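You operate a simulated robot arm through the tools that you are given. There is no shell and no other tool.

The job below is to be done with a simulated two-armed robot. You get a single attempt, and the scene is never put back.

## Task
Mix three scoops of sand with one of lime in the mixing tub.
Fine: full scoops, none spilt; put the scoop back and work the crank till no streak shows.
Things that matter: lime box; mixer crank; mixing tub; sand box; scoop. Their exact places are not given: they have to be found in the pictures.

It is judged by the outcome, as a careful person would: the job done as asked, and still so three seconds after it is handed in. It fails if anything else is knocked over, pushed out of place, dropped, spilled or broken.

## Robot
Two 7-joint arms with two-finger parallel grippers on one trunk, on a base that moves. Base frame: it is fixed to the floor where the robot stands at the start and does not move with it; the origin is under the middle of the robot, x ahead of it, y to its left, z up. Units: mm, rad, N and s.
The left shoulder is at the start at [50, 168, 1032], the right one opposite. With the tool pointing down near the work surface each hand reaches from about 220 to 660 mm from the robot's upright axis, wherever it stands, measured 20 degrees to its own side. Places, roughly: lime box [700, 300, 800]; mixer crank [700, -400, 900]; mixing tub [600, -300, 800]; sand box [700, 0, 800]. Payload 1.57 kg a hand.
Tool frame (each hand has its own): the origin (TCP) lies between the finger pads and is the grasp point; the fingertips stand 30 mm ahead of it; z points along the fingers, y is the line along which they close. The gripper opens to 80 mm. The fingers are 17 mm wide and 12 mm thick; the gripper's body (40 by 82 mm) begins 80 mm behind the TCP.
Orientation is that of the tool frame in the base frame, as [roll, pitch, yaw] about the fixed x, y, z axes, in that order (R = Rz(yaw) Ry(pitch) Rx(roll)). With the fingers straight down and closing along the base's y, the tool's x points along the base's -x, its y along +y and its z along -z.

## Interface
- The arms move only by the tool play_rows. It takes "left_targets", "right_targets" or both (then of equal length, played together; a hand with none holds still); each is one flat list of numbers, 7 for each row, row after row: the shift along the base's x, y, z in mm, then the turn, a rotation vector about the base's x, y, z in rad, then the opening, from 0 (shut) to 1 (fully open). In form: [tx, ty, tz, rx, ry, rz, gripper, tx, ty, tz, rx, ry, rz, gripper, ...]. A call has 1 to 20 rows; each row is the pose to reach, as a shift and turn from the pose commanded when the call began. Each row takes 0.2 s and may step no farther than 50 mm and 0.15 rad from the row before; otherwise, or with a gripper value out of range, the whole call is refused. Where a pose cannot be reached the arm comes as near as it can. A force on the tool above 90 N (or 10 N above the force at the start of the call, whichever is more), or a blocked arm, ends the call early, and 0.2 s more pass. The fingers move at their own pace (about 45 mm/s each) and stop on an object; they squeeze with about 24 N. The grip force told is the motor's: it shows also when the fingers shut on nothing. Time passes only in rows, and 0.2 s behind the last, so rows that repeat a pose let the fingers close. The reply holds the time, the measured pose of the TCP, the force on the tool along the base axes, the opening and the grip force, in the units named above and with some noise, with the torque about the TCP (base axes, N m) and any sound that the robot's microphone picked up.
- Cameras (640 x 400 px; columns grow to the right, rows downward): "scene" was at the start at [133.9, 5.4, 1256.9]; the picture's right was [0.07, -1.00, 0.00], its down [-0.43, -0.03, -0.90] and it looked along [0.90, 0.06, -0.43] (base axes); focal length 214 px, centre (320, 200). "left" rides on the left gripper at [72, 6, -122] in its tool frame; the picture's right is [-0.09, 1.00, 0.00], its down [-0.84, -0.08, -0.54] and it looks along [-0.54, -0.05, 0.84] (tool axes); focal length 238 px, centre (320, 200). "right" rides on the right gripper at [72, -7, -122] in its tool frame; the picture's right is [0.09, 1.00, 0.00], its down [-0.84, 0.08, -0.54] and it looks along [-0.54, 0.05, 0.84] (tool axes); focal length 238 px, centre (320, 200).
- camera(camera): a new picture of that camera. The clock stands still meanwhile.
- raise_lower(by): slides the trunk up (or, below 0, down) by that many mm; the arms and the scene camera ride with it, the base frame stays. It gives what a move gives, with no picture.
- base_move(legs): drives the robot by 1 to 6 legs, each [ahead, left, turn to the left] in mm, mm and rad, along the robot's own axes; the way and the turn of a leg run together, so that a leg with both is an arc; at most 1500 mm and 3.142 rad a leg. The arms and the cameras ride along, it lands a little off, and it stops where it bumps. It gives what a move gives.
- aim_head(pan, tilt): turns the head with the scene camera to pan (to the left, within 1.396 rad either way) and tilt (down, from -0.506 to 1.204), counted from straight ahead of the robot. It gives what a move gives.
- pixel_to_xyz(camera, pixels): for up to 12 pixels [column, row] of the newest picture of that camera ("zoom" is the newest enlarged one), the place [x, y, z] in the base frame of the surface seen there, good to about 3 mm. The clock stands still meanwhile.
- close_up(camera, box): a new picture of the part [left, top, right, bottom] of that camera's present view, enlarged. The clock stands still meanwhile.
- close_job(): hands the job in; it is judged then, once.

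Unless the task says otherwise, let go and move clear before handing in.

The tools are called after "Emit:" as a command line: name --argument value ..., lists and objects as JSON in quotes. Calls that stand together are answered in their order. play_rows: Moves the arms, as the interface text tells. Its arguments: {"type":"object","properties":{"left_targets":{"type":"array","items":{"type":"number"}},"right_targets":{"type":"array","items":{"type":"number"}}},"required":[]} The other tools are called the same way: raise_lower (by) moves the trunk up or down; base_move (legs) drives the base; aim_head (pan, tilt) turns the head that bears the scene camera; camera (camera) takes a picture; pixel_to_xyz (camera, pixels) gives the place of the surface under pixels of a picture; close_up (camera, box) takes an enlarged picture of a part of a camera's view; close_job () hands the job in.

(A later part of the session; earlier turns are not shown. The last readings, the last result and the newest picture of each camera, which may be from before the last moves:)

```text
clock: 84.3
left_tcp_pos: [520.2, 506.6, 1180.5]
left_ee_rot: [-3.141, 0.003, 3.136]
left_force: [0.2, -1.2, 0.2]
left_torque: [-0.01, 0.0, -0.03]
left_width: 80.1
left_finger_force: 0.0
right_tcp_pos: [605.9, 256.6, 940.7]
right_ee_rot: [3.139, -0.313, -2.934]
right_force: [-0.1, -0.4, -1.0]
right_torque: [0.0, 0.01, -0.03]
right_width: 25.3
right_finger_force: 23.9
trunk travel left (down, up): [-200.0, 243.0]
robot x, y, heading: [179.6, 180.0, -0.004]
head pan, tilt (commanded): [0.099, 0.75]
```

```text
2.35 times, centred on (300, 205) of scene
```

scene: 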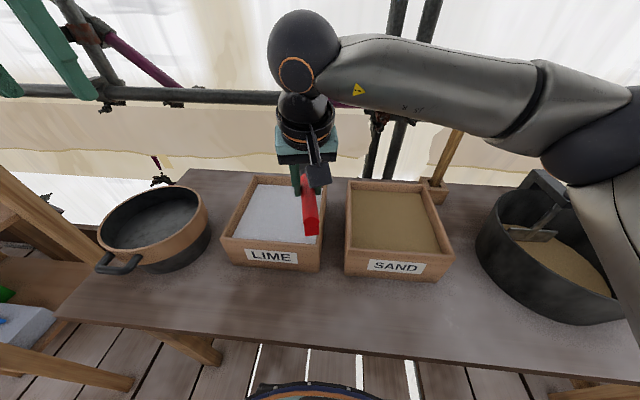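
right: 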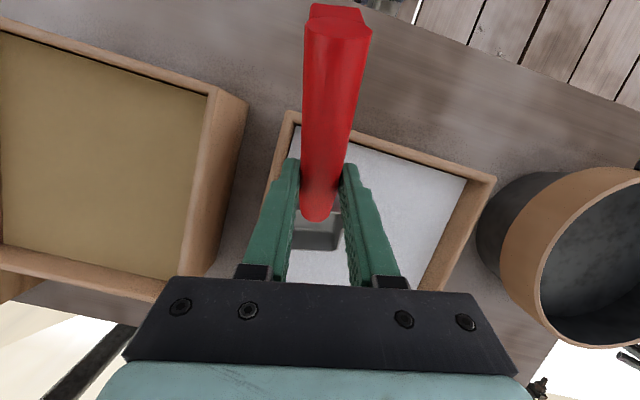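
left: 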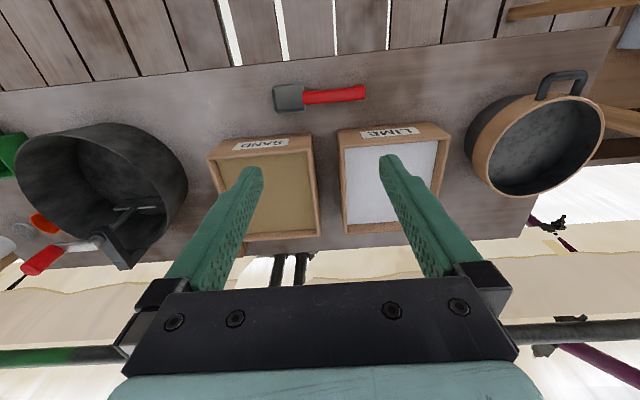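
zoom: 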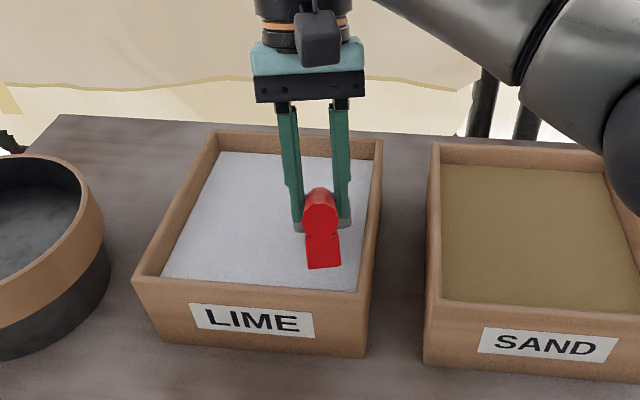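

It now reaches fully. I'll plunge, push forward while levelling under the surface, and lift a full scoop of lime.

Emit:
play_rows --right_targets '[0, 0, -18, 0, 0, 0, 0, 0, 0, -36, 0, 0, 0, 0, 0, 0, -52, 0, 0, 0, 0, 0, 0, -66, 0, 0, 0, 0, 0, 0, -76, 0, 0, 0, 0, 0, 0, -79, 0, 0, 0, 0, 5, 1, -79, 0, 0, 0, 0, 10, 2, -81, 0.008, -0.039, 0, 0, 14.5, 3, -83.5, 0.019, -0.088, 0, 0, 17.5, 3.7, -85.5, 0.029, -0.137, 0, 0, 19.5, 4.1, -86.4, 0.039, -0.186, 0, 0, 19.5, 4.1, -83.5, 0.054, -0.254, 0, 0, 18, 3.8, -78, 0.07, -0.333, 0, 0, 16, 3.4, -69, 0.087, -0.411, 0, 0, 14, 3, -59, 0.104, -0.489, 0, 0, 14, 3, -47, 0.118, -0.557, 0, 0, 14, 3, -32, 0.126, -0.597, 0, 0, 14, 3, -16, 0.126, -0.597, 0, 0]'

Emit:
close_up --camera "right" --box '[270, 190, 370, 270]'

Emit:
close_up --camera "scene" --box '[220, 120, 380, 290]'

```text
clock: 88.1
left_tcp_pos: [520.3, 505.5, 1180.0]
left_ee_rot: [3.141, 0.005, 3.138]
left_force: [0.5, -0.2, 0.7]
left_torque: [0.0, 0.0, -0.01]
left_width: 79.9
left_finger_force: 0.0
right_tcp_pos: [620.4, 259.0, 927.0]
right_ee_rot: [3.14, 0.3, -2.932]
right_force: [0.2, 0.3, -0.8]
right_torque: [-0.01, 0.0, -0.02]
right_width: 24.9
right_finger_force: 23.8
trunk travel left (down, up): [-200.0, 243.0]
robot x, y, heading: [179.8, 180.4, -0.011]
head pan, tilt (commanded): [0.099, 0.75]
```

```text
5.00 times, centred on (320, 230) of right
```

zoom: 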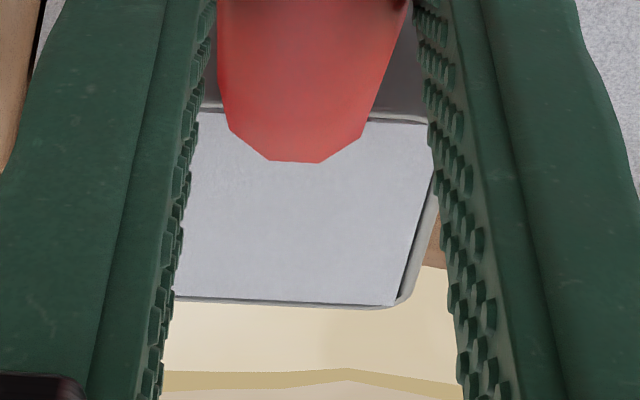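

```text
2.35 times, centred on (300, 205) of scene
```

zoom: 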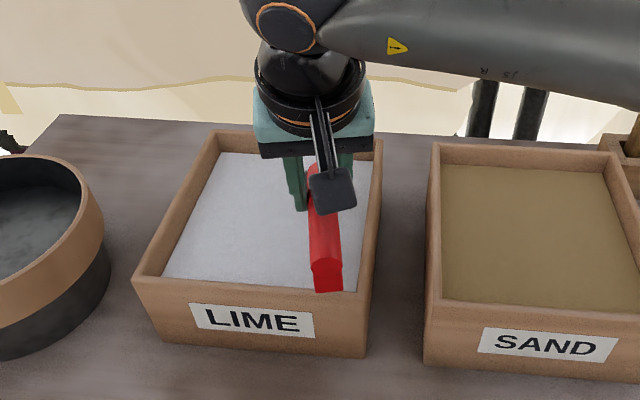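

The lime scoop is flush full (zoom 310,210). I'll lift and carry it level toward the tub in two smooth halves.

Emit:
play_rows --right_targets '[0, 0, 18, 0, 0, 0, 0, 0, 0, 38, 0, 0, 0, 0, -1, -6, 38, 0, 0, -0.009, 0, -4, -20, 38, 0, 0, -0.03, 0, -8, -39, 38, 0, 0, -0.06, 0, -13, -63, 38, 0, 0, -0.096, 0, -18, -88, 38, 0, 0, -0.134, 0, -23, -115, 38, 0, 0, -0.175, 0, -28, -141, 38, 0, 0, -0.215, 0, -34, -167, 38, 0, 0, -0.255, 0, -39, -193, 38, 0, 0, -0.294, 0, -44, -217, 38, 0, 0, -0.33, 0, -48, -236, 38, 0, 0, -0.36, 0, -51, -252, 38, 0, 0, -0.384, 0, -53, -261, 38, 0, 0, -0.399, 0, -54, -269, 38, 0, 0, -0.411, 0]'

Emit:
play_rows --right_targets '[-1, -6, 0, 0, 0, -0.009, 0, -4, -20, 0, 0, 0, -0.03, 0, -8, -39, 0, 0, 0, -0.06, 0, -13, -63, 0, 0, 0, -0.096, 0, -18, -88, 0, 0, 0, -0.134, 0, -23, -115, 0, 0, 0, -0.175, 0, -28, -141, 0, 0, 0, -0.215, 0, -34, -167, 0, 0, 0, -0.255, 0, -39, -193, 0, 0, 0, -0.294, 0, -44, -217, 0, 0, 0, -0.33, 0, -48, -236, 0, 0, 0, -0.36, 0, -51, -252, 0, 0, 0, -0.384, 0, -53, -261, 0, 0, 0, -0.399, 0, -54, -269, 0, 0, 0, -0.409, 0]'

Emit:
close_up --camera "right" --box '[220, 100, 420, 280]'

Emit:
aim_head --pan -0.7 --tilt 0.75

Emit:
camera --camera "scene"

```text
clock: 91.5
left_tcp_pos: [521.5, 505.9, 1180.9]
left_ee_rot: [-3.141, 0.004, 3.139]
left_force: [0.6, -0.7, -0.5]
left_torque: [0.0, -0.04, 0.0]
left_width: 80.0
left_finger_force: 0.0
right_tcp_pos: [565.4, -11.5, 961.4]
right_ee_rot: [3.14, 0.299, 2.938]
right_force: [-0.3, 0.4, -1.4]
right_torque: [0.01, 0.01, 0.03]
right_width: 25.3
right_finger_force: 24.5
trunk travel left (down, up): [-200.0, 243.0]
robot x, y, heading: [173.5, 179.4, -0.006]
head pan, tilt (commanded): [0.099, 0.75]
```

```text
clock: 94.5
left_tcp_pos: [521.1, 506.7, 1181.6]
left_ee_rot: [3.141, 0.004, 3.138]
left_force: [0.5, 0.2, 1.0]
left_torque: [0.0, 0.01, 0.01]
left_width: 80.0
left_finger_force: 0.0
right_tcp_pos: [512.6, -279.1, 963.0]
right_ee_rot: [3.139, 0.299, 2.531]
right_force: [0.2, 0.1, -0.5]
right_torque: [0.03, 0.02, 0.02]
right_width: 25.2
right_finger_force: 24.0
trunk travel left (down, up): [-200.0, 243.0]
robot x, y, heading: [178.4, 176.3, -0.002]
head pan, tilt (commanded): [0.099, 0.75]
```

```text
2.22 times, centred on (320, 190) of right
```

zoom: 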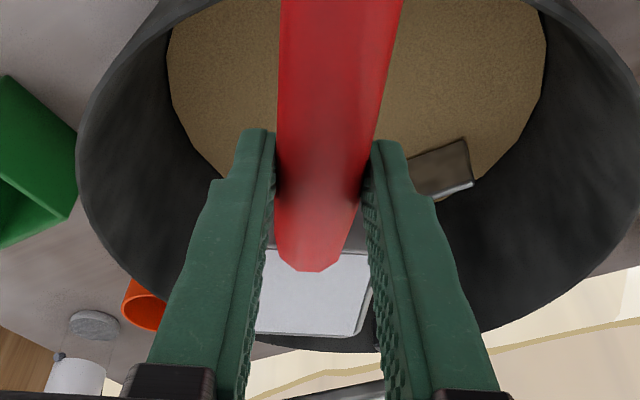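

```text
clock: 95.6
left_tcp_pos: [520.6, 505.7, 1180.0]
left_ee_rot: [3.139, 0.002, 3.138]
left_force: [0.0, -0.4, -1.1]
left_torque: [-0.02, 0.02, -0.02]
left_width: 80.0
left_finger_force: 0.0
right_tcp_pos: [511.4, -279.2, 962.6]
right_ee_rot: [3.14, 0.298, 2.529]
right_force: [0.7, -0.6, -1.1]
right_torque: [0.01, -0.02, 0.03]
right_width: 24.8
right_finger_force: 23.9
trunk travel left (down, up): [-200.0, 243.0]
robot x, y, heading: [177.0, 179.3, -0.005]
head pan, tilt (commanded): [-0.7, 0.75]
```

```text
taken
```

scene: 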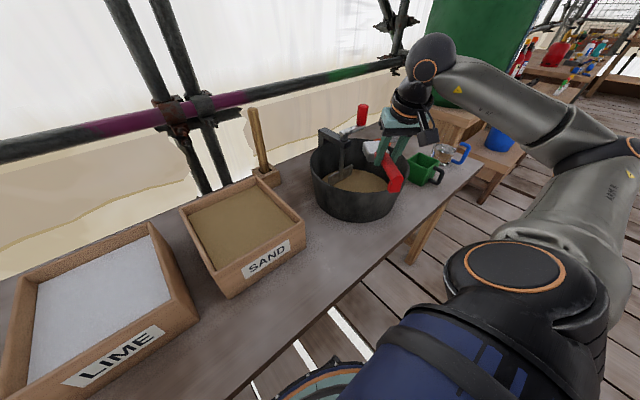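

The lime is intact over the tub. I'll roll to pour, checking midway that the arm follows from this new base place.

Emit:
play_rows --right_targets '[0, 0, 0, 0.115, -0.08, 0, 0, 0, 0, 0, 0.229, -0.161, 0, 0, 0, 0, 0, 0.344, -0.241, 0, 0, 0, 0, 0, 0.459, -0.321, 0, 0, 0, 0, 0, 0.573, -0.402, 0, 0, 0, 0, 0, 0.688, -0.482, 0, 0, 0, 0, 0, 0.803, -0.563, 0, 0, 0, 0, 0, 0.917, -0.643, 0, 0]'

Emit:
camera --camera "scene"

```text
clock: 97.4
left_tcp_pos: [520.9, 505.3, 1181.8]
left_ee_rot: [3.14, 0.003, 3.138]
left_force: [0.4, -0.7, 0.2]
left_torque: [0.0, 0.0, 0.0]
left_width: 80.3
left_finger_force: 0.0
right_tcp_pos: [512.0, -279.1, 962.3]
right_ee_rot: [2.001, 0.128, 2.259]
right_force: [-0.6, 0.4, -1.4]
right_torque: [0.0, 0.02, 0.04]
right_width: 24.9
right_finger_force: 24.1
trunk travel left (down, up): [-200.0, 243.0]
robot x, y, heading: [174.9, 179.8, -0.006]
head pan, tilt (commanded): [-0.7, 0.75]
```

```text
taken
```

scene: 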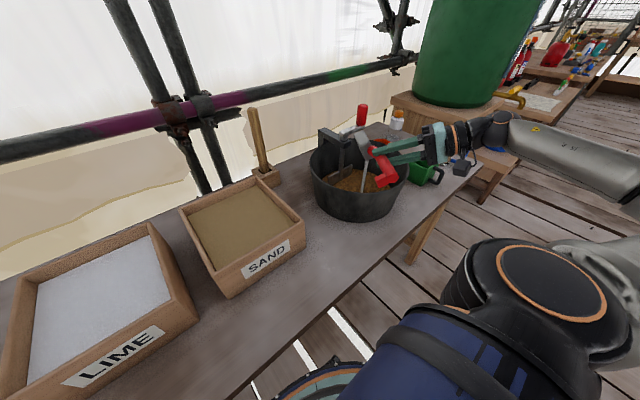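

The arm follows exactly and the lime streams into the tub. I'll continue the roll and hold.

Emit:
play_rows --right_targets '[0, 0, 0, 0.115, -0.08, 0, 0, 0, 0, 0, 0.229, -0.161, 0, 0, 0, 0, 0, 0.344, -0.241, 0, 0, 0, 0, 0, 0.459, -0.321, 0, 0, 0, 0, 0, 0.573, -0.402, 0, 0, 0, 0, 0, 0.688, -0.482, 0, 0, 0, 0, 0, 0.803, -0.563, 0, 0, 0, 0, 0, 0.803, -0.563, 0, 0, 0, 0, 0, 0.803, -0.563, 0, 0]'

Emit:
close_up --camera "right" --box '[260, 180, 380, 280]'

Emit:
close_up --camera "scene" --box '[290, 90, 470, 230]'

```text
clock: 99.4
left_tcp_pos: [520.3, 506.0, 1180.7]
left_ee_rot: [3.142, 0.004, 3.139]
left_force: [-1.3, 0.3, 0.1]
left_torque: [0.0, 0.03, 0.02]
left_width: 80.5
left_finger_force: 0.1
right_tcp_pos: [512.4, -279.1, 962.8]
right_ee_rot: [1.057, -0.151, 2.269]
right_force: [0.0, -0.7, -1.9]
right_torque: [-0.01, 0.02, 0.0]
right_width: 25.1
right_finger_force: 24.2
trunk travel left (down, up): [-200.0, 243.0]
robot x, y, heading: [175.8, 175.5, -0.007]
head pan, tilt (commanded): [-0.7, 0.75]
```

```text
4.00 times, centred on (320, 230) of right
```

zoom: 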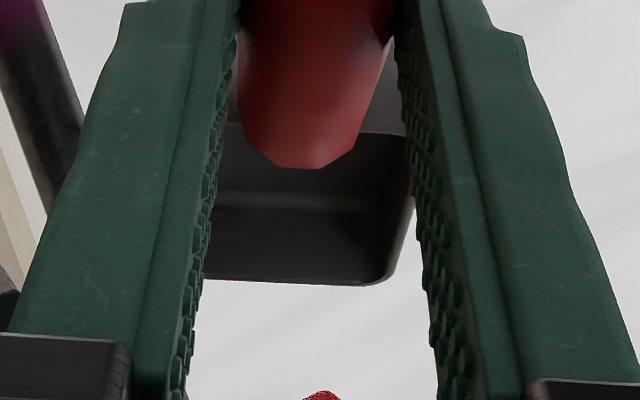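

```text
2.86 times, centred on (380, 160) of scene
```

zoom: 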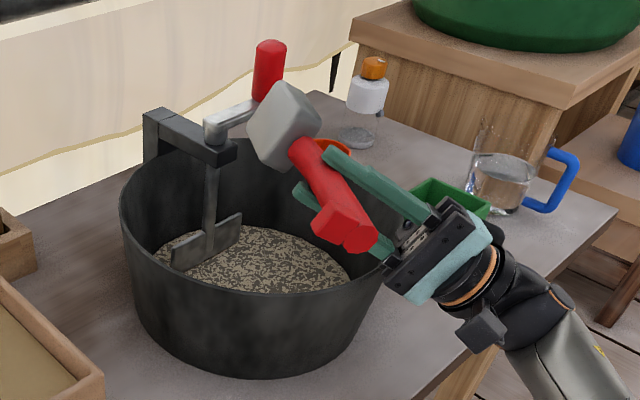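

The lime is in and the tub now shows a streaky mixture (zoom 270,260). I'll unroll the empty scoop and carry it back above its original spot.

Emit:
play_rows --right_targets '[0, 0, 0, -0.115, 0.08, 0, 0, 0, 0, 0, -0.229, 0.161, 0, 0, 0, 0, 0, -0.344, 0.241, 0, 0, 0, 0, 0, -0.459, 0.321, 0, 0, 0, 0, 0, -0.573, 0.402, 0, 0, 0, 0, 0, -0.688, 0.482, 0, 0, 0, 0, 0, -0.803, 0.563, 0, 0, 0, 0, 0, -0.917, 0.643, 0, 0, 0, 0, 0, -1.032, 0.724, 0, 0, 0, 0, 0, -1.147, 0.804, 0, 0, 0, 0, 0, -1.261, 0.884, 0, 0, 0, 0, 0, -1.376, 0.965, 0, 0, 0, 0, 0, -1.491, 1.045, 0, 0, 0, 0, 0, -1.606, 1.126, 0, 0, 0, 0, 0, -1.72, 1.206, 0, 0]'

Emit:
play_rows --right_targets '[-1, 10, 0, 0, 0, -0.02, 0, -2, 30, 0, 0, 0, -0.06, 0, -4, 58, -1, 0, 0, -0.118, 0, -6, 88, -2, 0, 0, -0.179, 0, -8, 118, -3, 0, 0, -0.24, 0, -10, 148, -4, 0, 0, -0.301, 0, -12, 178, -5, 0, 0, -0.362, 0, -14, 208, -6, 0, 0, -0.423, 0, -16, 238, -7, 0, 0, -0.485, 0, -18, 268, -8, 0, 0, -0.546, 0, -20, 298, -9, 0, 0, -0.607, 0, -22, 328, -10, 0, 0, -0.668, 0, -24, 358, -11, 0, 0, -0.729, 0, -26, 388, -12, 0, 0, -0.79, 0, -28, 418, -13, 0, 0, -0.851, 0, -29, 445, -14, 0, 0, -0.906, 0, -30, 464, -15, 0, 0, -0.945, 0, -30, 474, -15, 0, 0, -0.965, 0, -30, 474, -15, 0, 0, -0.965, 0]'

Emit:
aim_head --pan -0.1 --tilt 0.9

Emit:
camera --camera "scene"

Emit:
camera --camera "right"

```text
clock: 102.6
left_tcp_pos: [521.9, 504.8, 1180.0]
left_ee_rot: [-3.142, 0.003, 3.137]
left_force: [-0.5, -0.6, 0.3]
left_torque: [0.0, 0.01, -0.01]
left_width: 80.1
left_finger_force: 0.0
right_tcp_pos: [512.0, -279.4, 962.2]
right_ee_rot: [3.141, 0.297, 2.529]
right_force: [-1.4, -0.8, -1.7]
right_torque: [0.04, -0.01, 0.02]
right_width: 25.1
right_finger_force: 23.8
trunk travel left (down, up): [-200.0, 243.0]
robot x, y, heading: [180.2, 179.0, -0.006]
head pan, tilt (commanded): [-0.7, 0.75]
```

```text
clock: 106.6
left_tcp_pos: [519.6, 505.3, 1180.1]
left_ee_rot: [-3.14, 0.004, 3.136]
left_force: [0.2, -0.9, 0.4]
left_torque: [-0.02, -0.01, 0.01]
left_width: 80.1
left_finger_force: 0.0
right_tcp_pos: [483.0, 197.5, 945.9]
right_ee_rot: [3.14, 0.301, 1.564]
right_force: [-0.3, 0.1, -1.2]
right_torque: [0.03, 0.0, -0.02]
right_width: 25.2
right_finger_force: 23.9
trunk travel left (down, up): [-200.0, 243.0]
robot x, y, heading: [176.4, 179.4, -0.006]
head pan, tilt (commanded): [-0.7, 0.75]
```

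```text
clock: 107.6
left_tcp_pos: [521.3, 505.7, 1181.4]
left_ee_rot: [3.141, 0.003, 3.139]
left_force: [-0.2, 0.3, 0.3]
left_torque: [0.0, 0.01, 0.02]
left_width: 80.1
left_finger_force: 0.1
right_tcp_pos: [482.8, 196.4, 946.2]
right_ee_rot: [3.14, 0.297, 1.566]
right_force: [-0.7, 0.4, -1.3]
right_torque: [0.05, 0.0, 0.0]
right_width: 25.0
right_finger_force: 24.1
trunk travel left (down, up): [-200.0, 243.0]
robot x, y, heading: [177.5, 177.2, 0.0]
head pan, tilt (commanded): [-0.099, 0.901]
```

```text
taken
```

scene: 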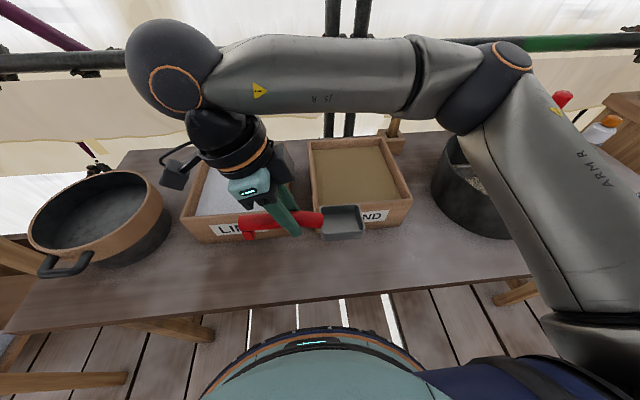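

```text
taken
```

right: 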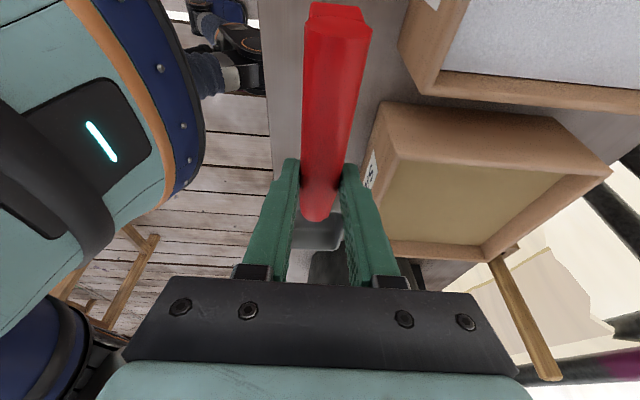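

Emit:
close_up --camera "scene" --box '[220, 180, 380, 260]'

Emit:
pixel_to_xyz --camera "zoom" --pixels '[[405, 108], [545, 104], [570, 210], [415, 215], [120, 150], [200, 150], [370, 150], [110, 225], [490, 150]]'

```text
4.00 times, centred on (300, 220) of scene
```

zoom: 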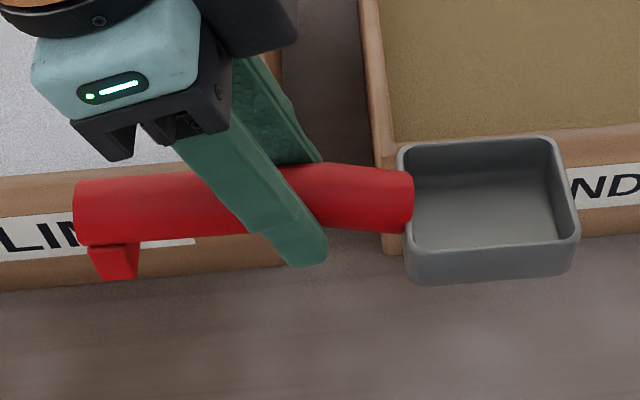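

```text
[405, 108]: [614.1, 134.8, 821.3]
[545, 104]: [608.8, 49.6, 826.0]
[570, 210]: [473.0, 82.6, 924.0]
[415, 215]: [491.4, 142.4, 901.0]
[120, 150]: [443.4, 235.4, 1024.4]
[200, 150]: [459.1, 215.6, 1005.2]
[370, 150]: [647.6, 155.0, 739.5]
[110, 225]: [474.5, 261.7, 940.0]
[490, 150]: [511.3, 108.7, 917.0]
```

Emit:
pixel_to_xyz --camera "zoom" --pixels '[[404, 150], [552, 141], [574, 238], [413, 252], [490, 248], [480, 141], [90, 190], [385, 175], [110, 275]]'

```text
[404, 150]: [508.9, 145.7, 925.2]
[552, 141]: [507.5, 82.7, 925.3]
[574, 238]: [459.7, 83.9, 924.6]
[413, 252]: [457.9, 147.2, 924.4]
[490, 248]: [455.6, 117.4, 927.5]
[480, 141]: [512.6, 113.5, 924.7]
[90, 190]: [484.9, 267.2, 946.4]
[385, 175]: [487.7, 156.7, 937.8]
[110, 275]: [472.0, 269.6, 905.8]
```

The scoop is still level in the grip (rim 925 at all corners), about 1–2 mm off its original x,y. I'll correct that and lower it to the table.

Emit:
play_rows --right_targets '[-1, -2, -30, 0, 0, 0, 0, -1, -2, -65, 0, 0, 0, 0, -1, -2, -100, 0, 0, 0, 0, -1, -2, -130, 0, 0, 0, 0, -1, -2, -146, 0, 0, 0, 0, -1, -2, -153, 0, 0, 0, 0, -1, -2, -156, 0, 0, 0, 0, -1, -2, -158, 0, 0, 0, 0, -1, -2, -158, 0, 0, 0, 0]'

Emit:
close_up --camera "scene" --box '[200, 190, 400, 300]'

```text
clock: 109.6
left_tcp_pos: [521.3, 504.5, 1180.3]
left_ee_rot: [3.14, 0.005, 3.139]
left_force: [-0.1, 0.1, -0.4]
left_torque: [0.01, 0.04, 0.01]
left_width: 79.8
left_finger_force: 0.0
right_tcp_pos: [480.7, 192.8, 789.9]
right_ee_rot: [3.139, 0.301, 1.565]
right_force: [0.0, -0.2, 3.3]
right_torque: [-0.51, -0.13, -0.02]
right_width: 25.2
right_finger_force: 23.8
trunk travel left (down, up): [-200.0, 243.0]
robot x, y, heading: [179.3, 177.8, -0.006]
head pan, tilt (commanded): [-0.099, 0.901]
```

```text
3.20 times, centred on (300, 245) of scene
```

zoom: 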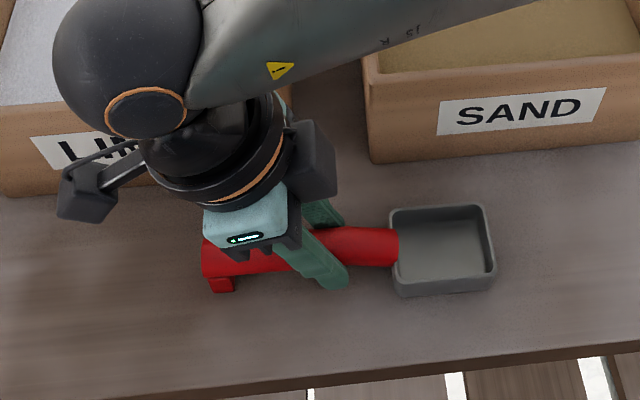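

The scoop touches the table (3.3 N up). I'll ease the pressure by 1 mm, open the fingers, and check before withdrawing.

Emit:
play_rows --right_targets '[0, 0, 1, 0, 0, 0, 0, 0, 0, 1, 0, 0, 0, 0.1, 0, 0, 1, 0, 0, 0, 0.3, 0, 0, 1, 0, 0, 0, 0.6, 0, 0, 1, 0, 0, 0, 1, 0, 0, 1, 0, 0, 0, 1, 0, 0, 1, 0, 0, 0, 1]'

Emit:
camera --camera "right"

```text
clock: 111.2
left_tcp_pos: [520.6, 506.0, 1181.3]
left_ee_rot: [3.14, 0.004, 3.139]
left_force: [-0.3, 0.3, 0.5]
left_torque: [-0.03, -0.04, 0.03]
left_width: 80.0
left_finger_force: 0.2
right_tcp_pos: [481.4, 192.2, 790.7]
right_ee_rot: [3.139, 0.299, 1.565]
right_force: [0.5, 0.4, -0.3]
right_torque: [-0.02, 0.0, -0.01]
right_width: 80.0
right_finger_force: 0.1
trunk travel left (down, up): [-200.0, 243.0]
robot x, y, heading: [175.8, 180.1, -0.009]
head pan, tilt (commanded): [-0.099, 0.901]
```

```text
taken
```

right: 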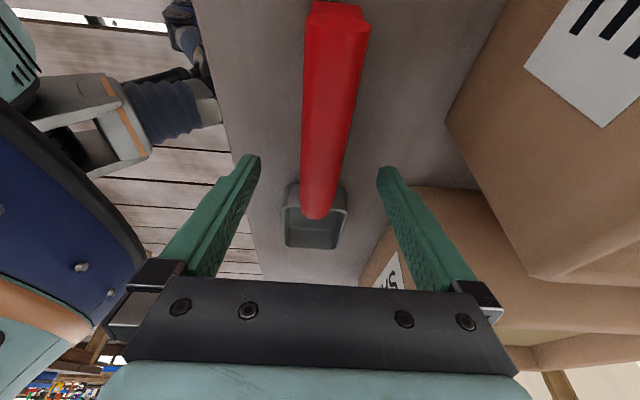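

The fingers are open and the scoop rests in its original spot. I'll withdraw straight up, then check the scoop.

Emit:
play_rows --right_targets '[0, 3, 10, 0, 0, 0, 1, 0, 8, 30, 0, 0, 0, 1, 0, 14, 60, 0, 0, 0, 1, 0, 14, 100, 0, 0, 0, 1, 0, 14, 145, 0, 0, 0, 1, 0, 14, 190, 0, 0, 0, 1, 0, 14, 235, 0, 0, 0, 1, 0, 14, 280, 0, 0, 0, 1, 0, 14, 320, 0, 0, 0, 1, 0, 14, 340, 0, 0, 0, 1]'

Emit:
camera --camera "scene"

Emit:
close_up --camera "scene" --box '[220, 220, 380, 300]'

```text
clock: 113.4
left_tcp_pos: [520.7, 506.5, 1179.5]
left_ee_rot: [-3.141, 0.002, 3.137]
left_force: [0.9, -0.2, -0.8]
left_torque: [0.0, -0.03, 0.03]
left_width: 80.2
left_finger_force: 0.1
right_tcp_pos: [480.4, 208.6, 1130.7]
right_ee_rot: [3.142, 0.299, 1.567]
right_force: [0.2, 0.9, 0.8]
right_torque: [0.0, 0.03, 0.02]
right_width: 80.0
right_finger_force: 0.1
trunk travel left (down, up): [-200.0, 243.0]
robot x, y, heading: [175.7, 181.4, -0.003]
head pan, tilt (commanded): [-0.099, 0.901]
```

```text
taken
```

scene: 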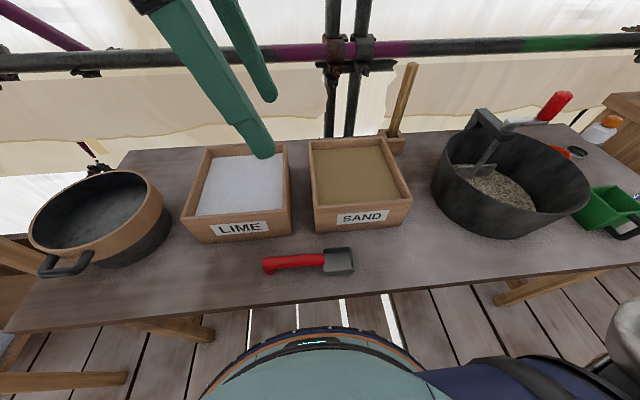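

```text
4.00 times, centred on (300, 260) of scene
```

zoom: 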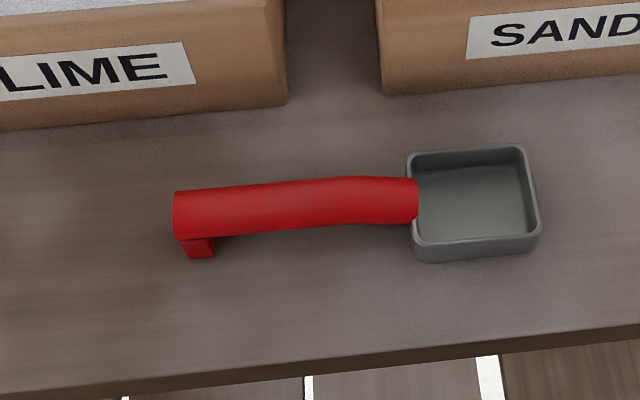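

Emit:
pixel_to_xyz --camera "zoom" --pixels '[[412, 158], [520, 150], [534, 232], [420, 240], [180, 200], [300, 195], [400, 195], [475, 200]]'

Emit:
base_move --legs '[[0, -230, 0]]'

Emit:
aim_head --pan -0.35 --tilt 0.65

Emit:
camera --camera "scene"

```text
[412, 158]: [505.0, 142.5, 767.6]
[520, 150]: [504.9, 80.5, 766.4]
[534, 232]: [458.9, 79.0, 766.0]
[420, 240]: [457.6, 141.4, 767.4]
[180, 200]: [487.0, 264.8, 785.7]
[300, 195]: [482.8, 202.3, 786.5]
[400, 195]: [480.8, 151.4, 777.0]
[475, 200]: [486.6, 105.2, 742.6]
```

```text
clock: 116.1
left_tcp_pos: [517.8, 271.9, 1180.8]
left_ee_rot: [-3.141, 0.004, 3.14]
left_force: [-0.3, -0.2, 0.0]
left_torque: [0.0, 0.02, 0.01]
left_width: 79.9
left_finger_force: 0.0
right_tcp_pos: [479.0, -25.3, 1131.2]
right_ee_rot: [3.14, 0.297, 1.566]
right_force: [0.0, 0.1, -0.1]
right_torque: [0.03, 0.0, -0.02]
right_width: 80.2
right_finger_force: 0.1
trunk travel left (down, up): [-200.0, 243.0]
robot x, y, heading: [173.7, -53.7, -0.002]
head pan, tilt (commanded): [-0.099, 0.901]
```

```text
clock: 116.8
left_tcp_pos: [519.4, 273.4, 1180.5]
left_ee_rot: [-3.141, 0.004, 3.139]
left_force: [0.7, -0.1, -0.1]
left_torque: [-0.01, 0.01, -0.02]
left_width: 80.0
left_finger_force: 0.1
right_tcp_pos: [479.4, -26.1, 1131.7]
right_ee_rot: [3.14, 0.299, 1.568]
right_force: [0.9, 0.4, 0.7]
right_torque: [0.01, 0.02, -0.03]
right_width: 79.8
right_finger_force: 0.0
trunk travel left (down, up): [-200.0, 243.0]
robot x, y, heading: [175.4, -54.2, -0.0]
head pan, tilt (commanded): [-0.351, 0.649]
```

```text
taken
```

scene: 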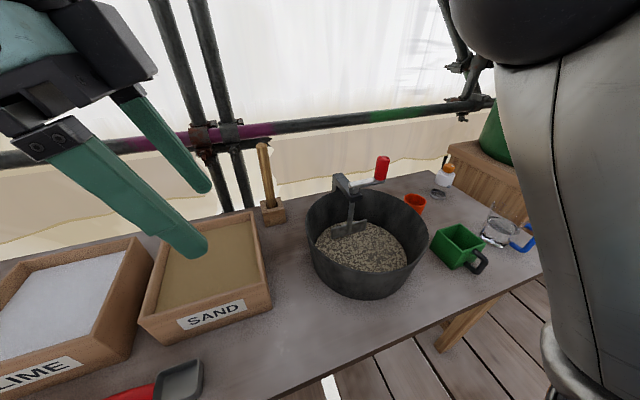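

The scoop is back within about 2 mm of its starting place, and the base is now before the tub. I'll zoom on the crank to measure its knob, arm and hub.

Emit:
close_up --camera "scene" --box '[320, 145, 400, 195]'

Emit:
pixel_to_xyz --camera "zoom" --pixels '[[500, 90], [500, 60], [455, 90], [545, 90], [500, 190], [500, 235], [440, 260], [340, 290], [250, 310], [180, 260], [140, 250], [120, 230]]'

```text
8.00 times, centred on (360, 170) of scene
```

zoom: 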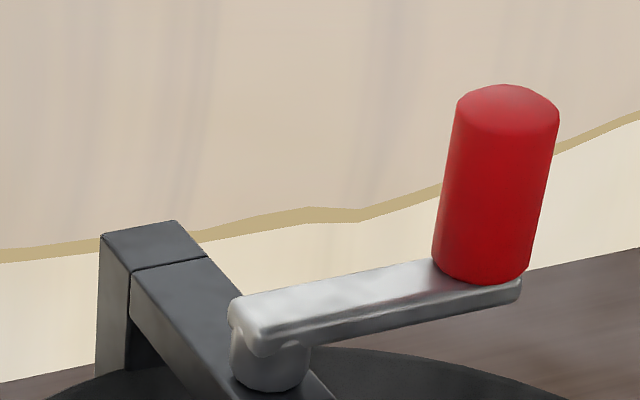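

```text
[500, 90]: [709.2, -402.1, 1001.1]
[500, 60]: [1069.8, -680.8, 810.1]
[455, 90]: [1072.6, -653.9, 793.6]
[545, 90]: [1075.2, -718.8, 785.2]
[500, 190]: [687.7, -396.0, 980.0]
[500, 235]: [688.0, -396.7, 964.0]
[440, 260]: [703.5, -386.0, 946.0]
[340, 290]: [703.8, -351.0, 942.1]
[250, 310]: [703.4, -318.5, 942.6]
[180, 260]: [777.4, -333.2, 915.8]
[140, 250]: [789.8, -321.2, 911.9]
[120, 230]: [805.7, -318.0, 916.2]
```

Emit:
pixel_to_xyz --camera "zoom" --pixels '[[508, 110], [508, 95], [508, 125], [470, 108], [550, 115], [240, 320], [265, 335], [290, 300], [270, 380], [380, 270], [385, 310], [510, 292]]'

Emit:
pixel_to_xyz --camera "zoom" --pixels '[[442, 200], [460, 200], [480, 200], [520, 200], [538, 200], [432, 275], [520, 285], [330, 325], [235, 305], [238, 375], [300, 375], [225, 340]]'

```text
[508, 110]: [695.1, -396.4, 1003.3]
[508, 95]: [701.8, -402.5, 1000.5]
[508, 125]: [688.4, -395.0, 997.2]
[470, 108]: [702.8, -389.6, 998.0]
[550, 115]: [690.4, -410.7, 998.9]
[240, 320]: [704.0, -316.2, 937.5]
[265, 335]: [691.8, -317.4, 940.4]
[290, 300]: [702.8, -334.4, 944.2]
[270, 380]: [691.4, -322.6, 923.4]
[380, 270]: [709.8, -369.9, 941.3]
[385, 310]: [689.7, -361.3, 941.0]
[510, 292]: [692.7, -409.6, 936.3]
```

```text
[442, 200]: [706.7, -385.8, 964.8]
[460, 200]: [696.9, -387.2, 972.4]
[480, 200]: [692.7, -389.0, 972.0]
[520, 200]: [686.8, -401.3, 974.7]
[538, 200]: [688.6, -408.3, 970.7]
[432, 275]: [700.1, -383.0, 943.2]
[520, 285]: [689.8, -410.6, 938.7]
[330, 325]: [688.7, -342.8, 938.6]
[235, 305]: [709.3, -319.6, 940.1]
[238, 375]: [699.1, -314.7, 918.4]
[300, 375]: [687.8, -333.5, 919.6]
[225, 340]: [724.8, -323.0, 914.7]
```

The knob axis is about (700,-400), 27 mm across, z 945–1001, and the crank axis about (700,-325). I'll swing the open right hand over the knob at a safe height, turning it so the fingers point forward-down.

Emit:
play_rows --right_targets '[13, -34, 0, 0, 0, 0.143, 1, 26, -68, 0, 0, 0, 0.286, 1, 38, -102, 0, 0, 0, 0.429, 1, 51, -136, 0, 0, 0, 0.572, 1, 64, -170, 0, 0, 0, 0.715, 1, 77, -204, 0, 0, 0, 0.858, 1, 90, -238, 0, 0, 0, 1.002, 1, 103, -272, 0, 0, 0, 1.145, 1, 115, -306, 0, 0, 0, 1.288, 1, 128, -340, 0, 0, 0, 1.431, 1, 141, -374, 0, 0, 0, 1.574, 1, 141, -374, 0, 0, 0, 1.574, 1]'

Emit:
play_rows --right_targets '[20, 0, -10, 0, -0.1, 0, 1, 50, 0, -25, 0, -0.2, 0, 1, 80, 0, -50, 0, -0.2, 0, 1, 80, 0, -71, 0, -0.2, 0, 1, 80, 0, -71, 0, -0.2, 0, 1]'

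Emit:
camera --camera "right"

Emit:
camera --camera "scene"

```text
clock: 119.4
left_tcp_pos: [519.7, 272.5, 1181.4]
left_ee_rot: [-3.141, 0.004, 3.14]
left_force: [0.1, -0.5, 0.1]
left_torque: [0.02, 0.04, 0.03]
left_width: 80.3
left_finger_force: 0.1
right_tcp_pos: [621.2, -401.3, 1132.6]
right_ee_rot: [3.139, 0.301, 3.142]
right_force: [-0.7, -0.3, 0.1]
right_torque: [0.0, 0.03, 0.03]
right_width: 80.0
right_finger_force: 0.0
trunk travel left (down, up): [-200.0, 243.0]
robot x, y, heading: [179.1, -57.4, -0.0]
head pan, tilt (commanded): [-0.351, 0.649]
```

```text
clock: 120.6
left_tcp_pos: [519.2, 272.0, 1180.3]
left_ee_rot: [-3.141, 0.004, 3.141]
left_force: [0.4, 0.5, 0.1]
left_torque: [-0.02, 0.0, -0.03]
left_width: 80.4
left_finger_force: 0.0
right_tcp_pos: [699.4, -396.5, 1062.9]
right_ee_rot: [3.141, 0.499, -3.139]
right_force: [-0.3, 0.2, 0.2]
right_torque: [0.03, 0.01, -0.01]
right_width: 79.8
right_finger_force: 0.0
trunk travel left (down, up): [-200.0, 243.0]
robot x, y, heading: [177.4, -56.5, -0.001]
head pan, tilt (commanded): [-0.351, 0.649]
```

```text
taken
```

right: 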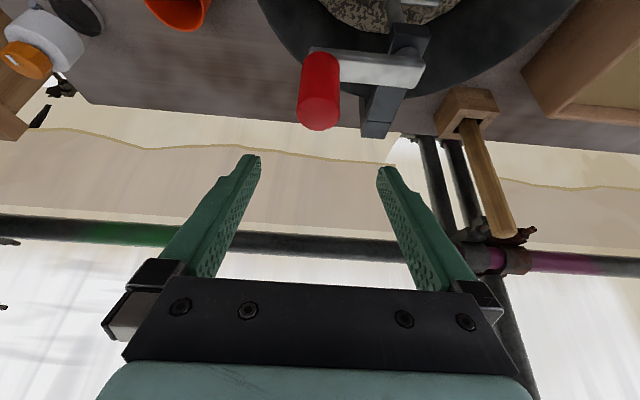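

```text
taken
```

scene: 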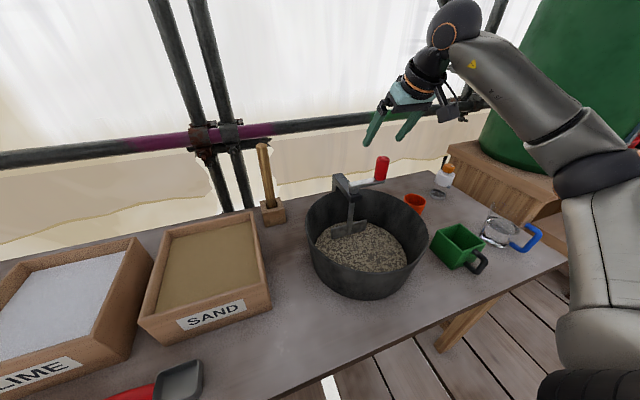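

Emit:
pixel_to_xyz --camera "right" --pixels '[[320, 110], [305, 110], [335, 112], [320, 98], [320, 124], [410, 70], [380, 70], [405, 45], [390, 60], [418, 68]]'

Emit:
close_up --camera "right" --box '[280, 20, 440, 140]'

```text
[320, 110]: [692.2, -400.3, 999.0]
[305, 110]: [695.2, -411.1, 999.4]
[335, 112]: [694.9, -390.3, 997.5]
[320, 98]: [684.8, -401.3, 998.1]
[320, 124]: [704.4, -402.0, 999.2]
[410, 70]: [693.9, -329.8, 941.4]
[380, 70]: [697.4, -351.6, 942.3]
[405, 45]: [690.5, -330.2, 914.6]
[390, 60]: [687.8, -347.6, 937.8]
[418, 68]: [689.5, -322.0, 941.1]
```

```text
3.33 times, centred on (360, 80) of right
```

zoom: 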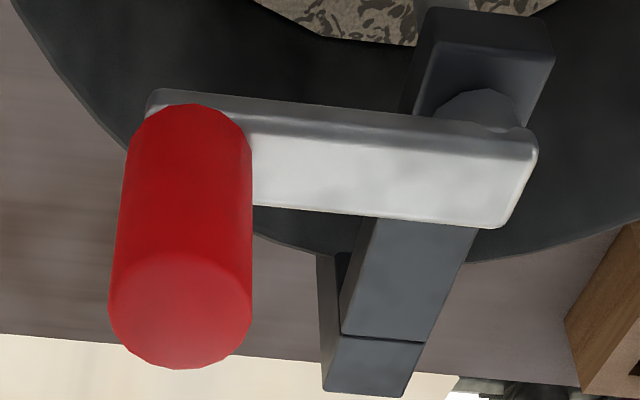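

Emit:
pixel_to_xyz --camera "zoom" --pixels '[[180, 310], [115, 308], [246, 308], [180, 262], [180, 362], [500, 165], [535, 150], [500, 220], [470, 110], [435, 100], [520, 100], [500, 128]]'

```text
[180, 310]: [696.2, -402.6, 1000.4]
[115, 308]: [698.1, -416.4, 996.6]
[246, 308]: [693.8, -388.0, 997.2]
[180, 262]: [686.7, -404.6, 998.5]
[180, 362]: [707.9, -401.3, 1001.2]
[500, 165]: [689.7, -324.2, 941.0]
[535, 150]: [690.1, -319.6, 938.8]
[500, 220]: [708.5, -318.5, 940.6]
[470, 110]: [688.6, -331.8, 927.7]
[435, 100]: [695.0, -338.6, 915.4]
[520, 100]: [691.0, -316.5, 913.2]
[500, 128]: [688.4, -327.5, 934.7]
```

The knob centre is (697.5,-402.5) and the crank axis about (698.5,-327.5), so the radius is 75. I'll lower the open fingers around the knob.

Emit:
play_rows --right_targets '[-1, -4, -20, 0, 0, 0, 1, -1, -4, -40, 0, 0, 0, 1, -1, -4, -60, 0, 0, 0, 1, -1, -4, -72, 0, 0, 0, 1, -1, -4, -78, 0, 0, 0, 1, -1, -4, -78, 0, 0, 0, 1]'

Emit:
camera --camera "right"

Emit:
close_up --camera "scene" --box '[300, 100, 460, 240]'

```text
clock: 122.0
left_tcp_pos: [519.0, 272.5, 1179.9]
left_ee_rot: [3.141, 0.003, 3.14]
left_force: [0.0, -0.1, 0.1]
left_torque: [-0.02, -0.02, -0.02]
left_width: 80.0
left_finger_force: 0.0
right_tcp_pos: [700.9, -404.0, 982.7]
right_ee_rot: [3.14, 0.5, 3.142]
right_force: [-0.1, 0.1, -0.5]
right_torque: [0.01, 0.0, 0.0]
right_width: 79.9
right_finger_force: 0.0
trunk travel left (down, up): [-200.0, 243.0]
robot x, y, heading: [173.3, -56.9, -0.001]
head pan, tilt (commanded): [-0.351, 0.649]
```

```text
taken
```

right: 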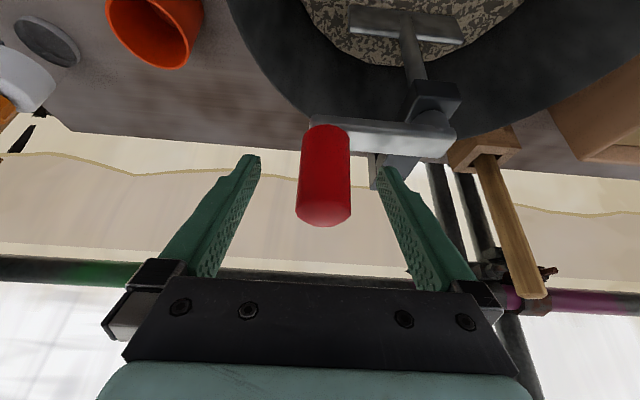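

```text
2.86 times, centred on (380, 170) of scene
```

zoom: 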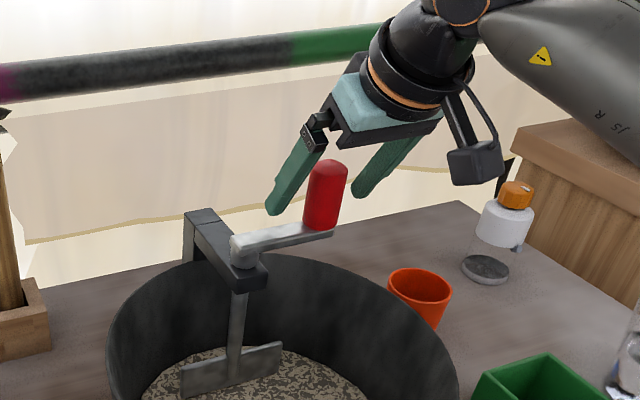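

The knob stands between the fingers (right view 325,170 between pads 250 and 390). I'll close on it.

Emit:
play_rows --right_targets '[-2, 1, 0, 0, 0, 0, 0.7, -2, 1, 0, 0, 0, 0, 0.4, -2, 1, 0, 0, 0, 0, 0.2, -2, 1, 0, 0, 0, 0, 0, -2, 1, 0, 0, 0, 0, 0, -2, 1, 0, 0, 0, 0, 0]'

Emit:
camera --camera "right"

Emit:
close_up --camera "scene" --box '[300, 100, 460, 240]'

```text
clock: 123.4
left_tcp_pos: [520.1, 272.8, 1180.0]
left_ee_rot: [-3.141, 0.004, 3.14]
left_force: [-0.1, 0.5, -0.3]
left_torque: [0.02, -0.01, -0.02]
left_width: 80.0
left_finger_force: 0.1
right_tcp_pos: [698.2, -401.2, 983.8]
right_ee_rot: [3.14, 0.5, -3.141]
right_force: [-1.0, 4.2, -2.5]
right_torque: [-0.24, -0.24, 0.11]
right_width: 31.8
right_finger_force: 40.2
trunk travel left (down, up): [-200.0, 243.0]
robot x, y, heading: [173.7, -57.1, -0.0]
head pan, tilt (commanded): [-0.351, 0.649]
```

```text
taken
```

right: 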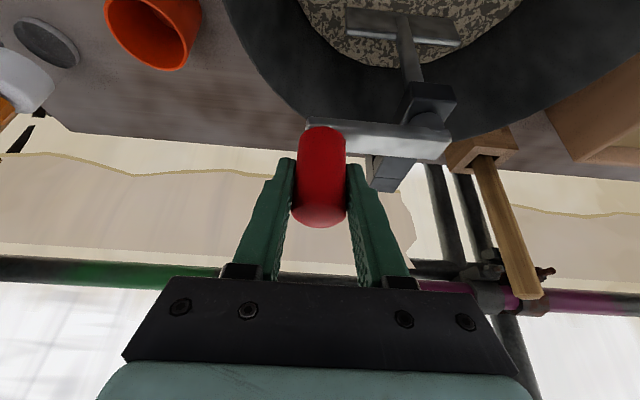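

```text
2.86 times, centred on (380, 170) of scene
```

zoom: 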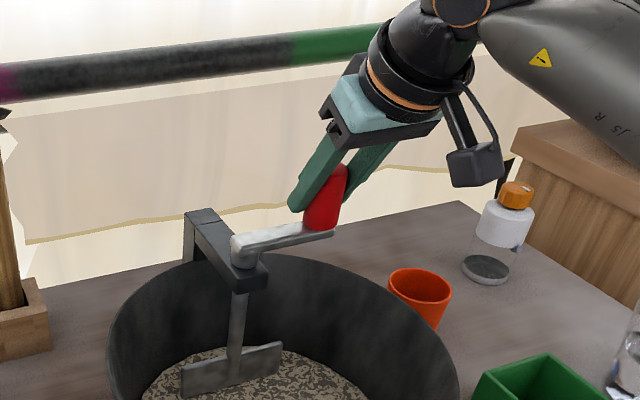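

The knob is held (32 mm, steady force). I'll try a first slow arc toward the robot to see how the crank moves and what force it needs.

Emit:
play_rows --right_targets '[-12.9, 1.1, 0, 0, 0, 0, 0, -25.3, 4.5, 0, 0, 0, 0, 0, -37, 9.9, 0, 0, 0, 0, 0, -47.6, 17.3, 0, 0, 0, 0, 0]'

Emit:
camera --camera "right"

Emit:
close_up --camera "scene" --box '[300, 100, 460, 240]'

```text
clock: 124.4
left_tcp_pos: [518.9, 272.1, 1180.0]
left_ee_rot: [3.141, 0.002, 3.137]
left_force: [0.3, -0.8, 0.6]
left_torque: [-0.05, 0.01, -0.04]
left_width: 80.2
left_finger_force: 0.1
right_tcp_pos: [646.4, -386.9, 982.1]
right_ee_rot: [3.139, 0.498, 3.137]
right_force: [-0.3, -8.9, 1.2]
right_torque: [-0.34, -0.12, -0.42]
right_width: 31.3
right_finger_force: 40.8
trunk travel left (down, up): [-200.0, 243.0]
robot x, y, heading: [172.5, -55.9, -0.007]
head pan, tilt (commanded): [-0.351, 0.649]
```

```text
taken
```

right: 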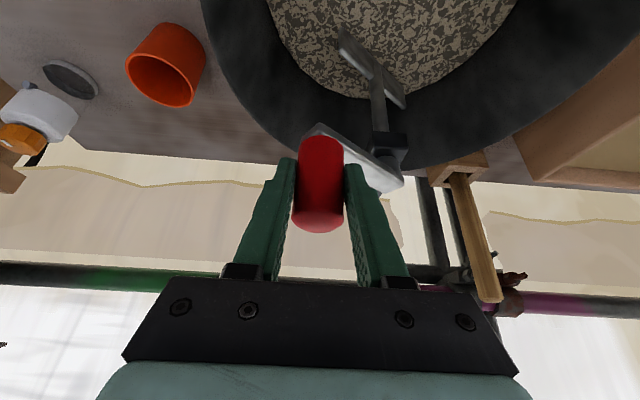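

```text
2.86 times, centred on (380, 170) of scene
```

zoom: 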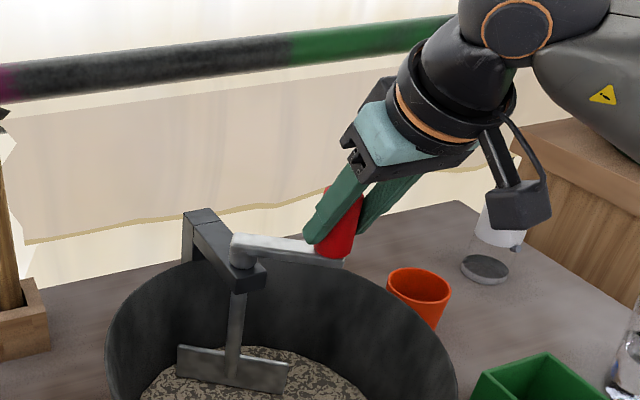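

The crank turns easily (about 9 N) and the paddle follows. I'll go on round, first half, then check.

Emit:
play_rows --right_targets '[-16.5, 19.7, 0, 0, 0, 0, 0, -25.3, 43.8, 0, 0, 0, 0, 0, -25.3, 69.6, 0, 0, 0, 0, 0, -16.5, 93.7, 0, 0, 0, 0, 0, 0, 113.4, 0, 0, 0, 0, 0, 22.3, 126.2, 0, 0, 0, 0, 0, 47.6, 130.7, 0, 0, 0, 0, 0, 72.9, 126.2, 0, 0, 0, 0, 0, 95.2, 113.4, 0, 0, 0, 0, 0]'

Emit:
camera --camera "right"

Emit:
camera --camera "scene"

```text
clock: 126.4
left_tcp_pos: [521.7, 279.4, 1177.7]
left_ee_rot: [-3.137, 0.001, -3.141]
left_force: [-1.4, 0.2, -0.4]
left_torque: [0.0, 0.0, 0.0]
left_width: 80.2
left_finger_force: 0.1
right_tcp_pos: [750.1, -257.1, 985.5]
right_ee_rot: [3.131, 0.51, -3.119]
right_force: [20.7, 51.2, -3.6]
right_torque: [-0.86, 0.17, -1.1]
right_width: 30.2
right_finger_force: 39.7
trunk travel left (down, up): [-200.0, 243.0]
robot x, y, heading: [174.1, -54.1, -0.001]
head pan, tilt (commanded): [-0.351, 0.649]
```

```text
taken
```

right: 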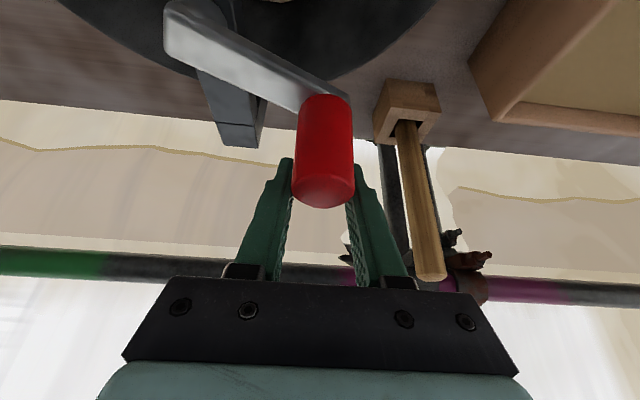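

```text
taken
```

scene: 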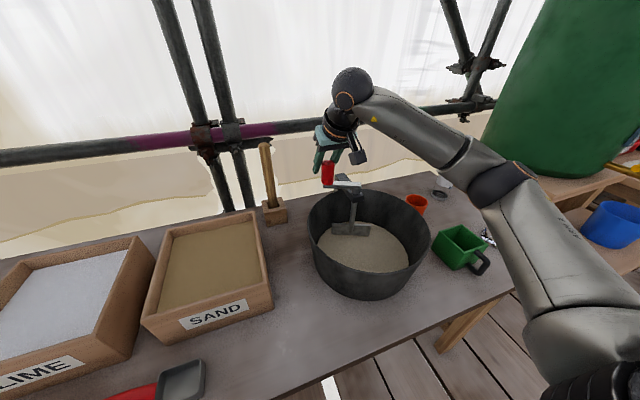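

Nearly half a turn done and the mixture looks smoother, but the force rose to about 55 N, so my circle is off. I'll stop and re-measure the hub, knob and tub.

Emit:
close_up --camera "right" --box '[140, 0, 380, 220]'

Emit:
pixel_to_xyz --camera "right" --pixels '[[323, 190], [300, 190], [347, 190], [325, 120], [180, 20], [200, 35], [250, 65], [290, 85], [170, 40], [215, 110], [240, 140]]'

Emit:
close_up --camera "scene" --box '[290, 110, 450, 310]'

```text
1.82 times, centred on (260, 110) of right
```

zoom: 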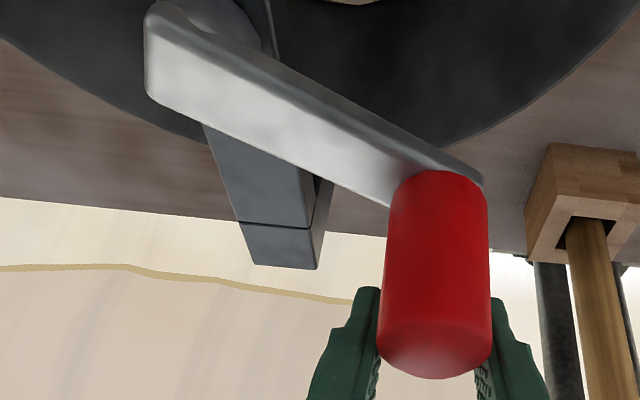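

```text
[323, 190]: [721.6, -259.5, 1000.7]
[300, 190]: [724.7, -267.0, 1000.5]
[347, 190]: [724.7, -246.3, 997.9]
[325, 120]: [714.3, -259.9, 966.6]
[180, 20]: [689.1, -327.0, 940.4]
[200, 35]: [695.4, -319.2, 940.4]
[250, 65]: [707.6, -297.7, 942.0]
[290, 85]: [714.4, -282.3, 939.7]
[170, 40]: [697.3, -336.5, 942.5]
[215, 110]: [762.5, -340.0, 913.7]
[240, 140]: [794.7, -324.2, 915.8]
```

```text
2.00 times, centred on (370, 210) of scene
```

zoom: 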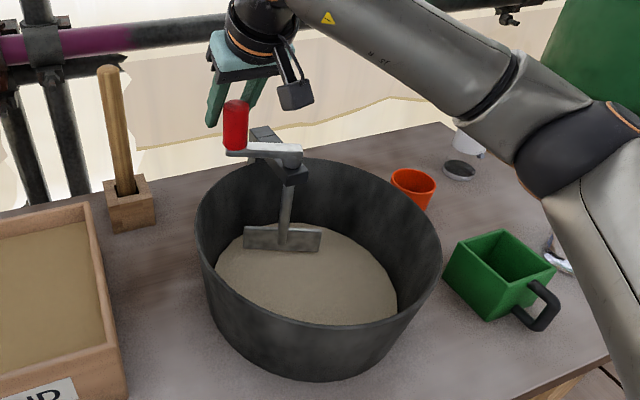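

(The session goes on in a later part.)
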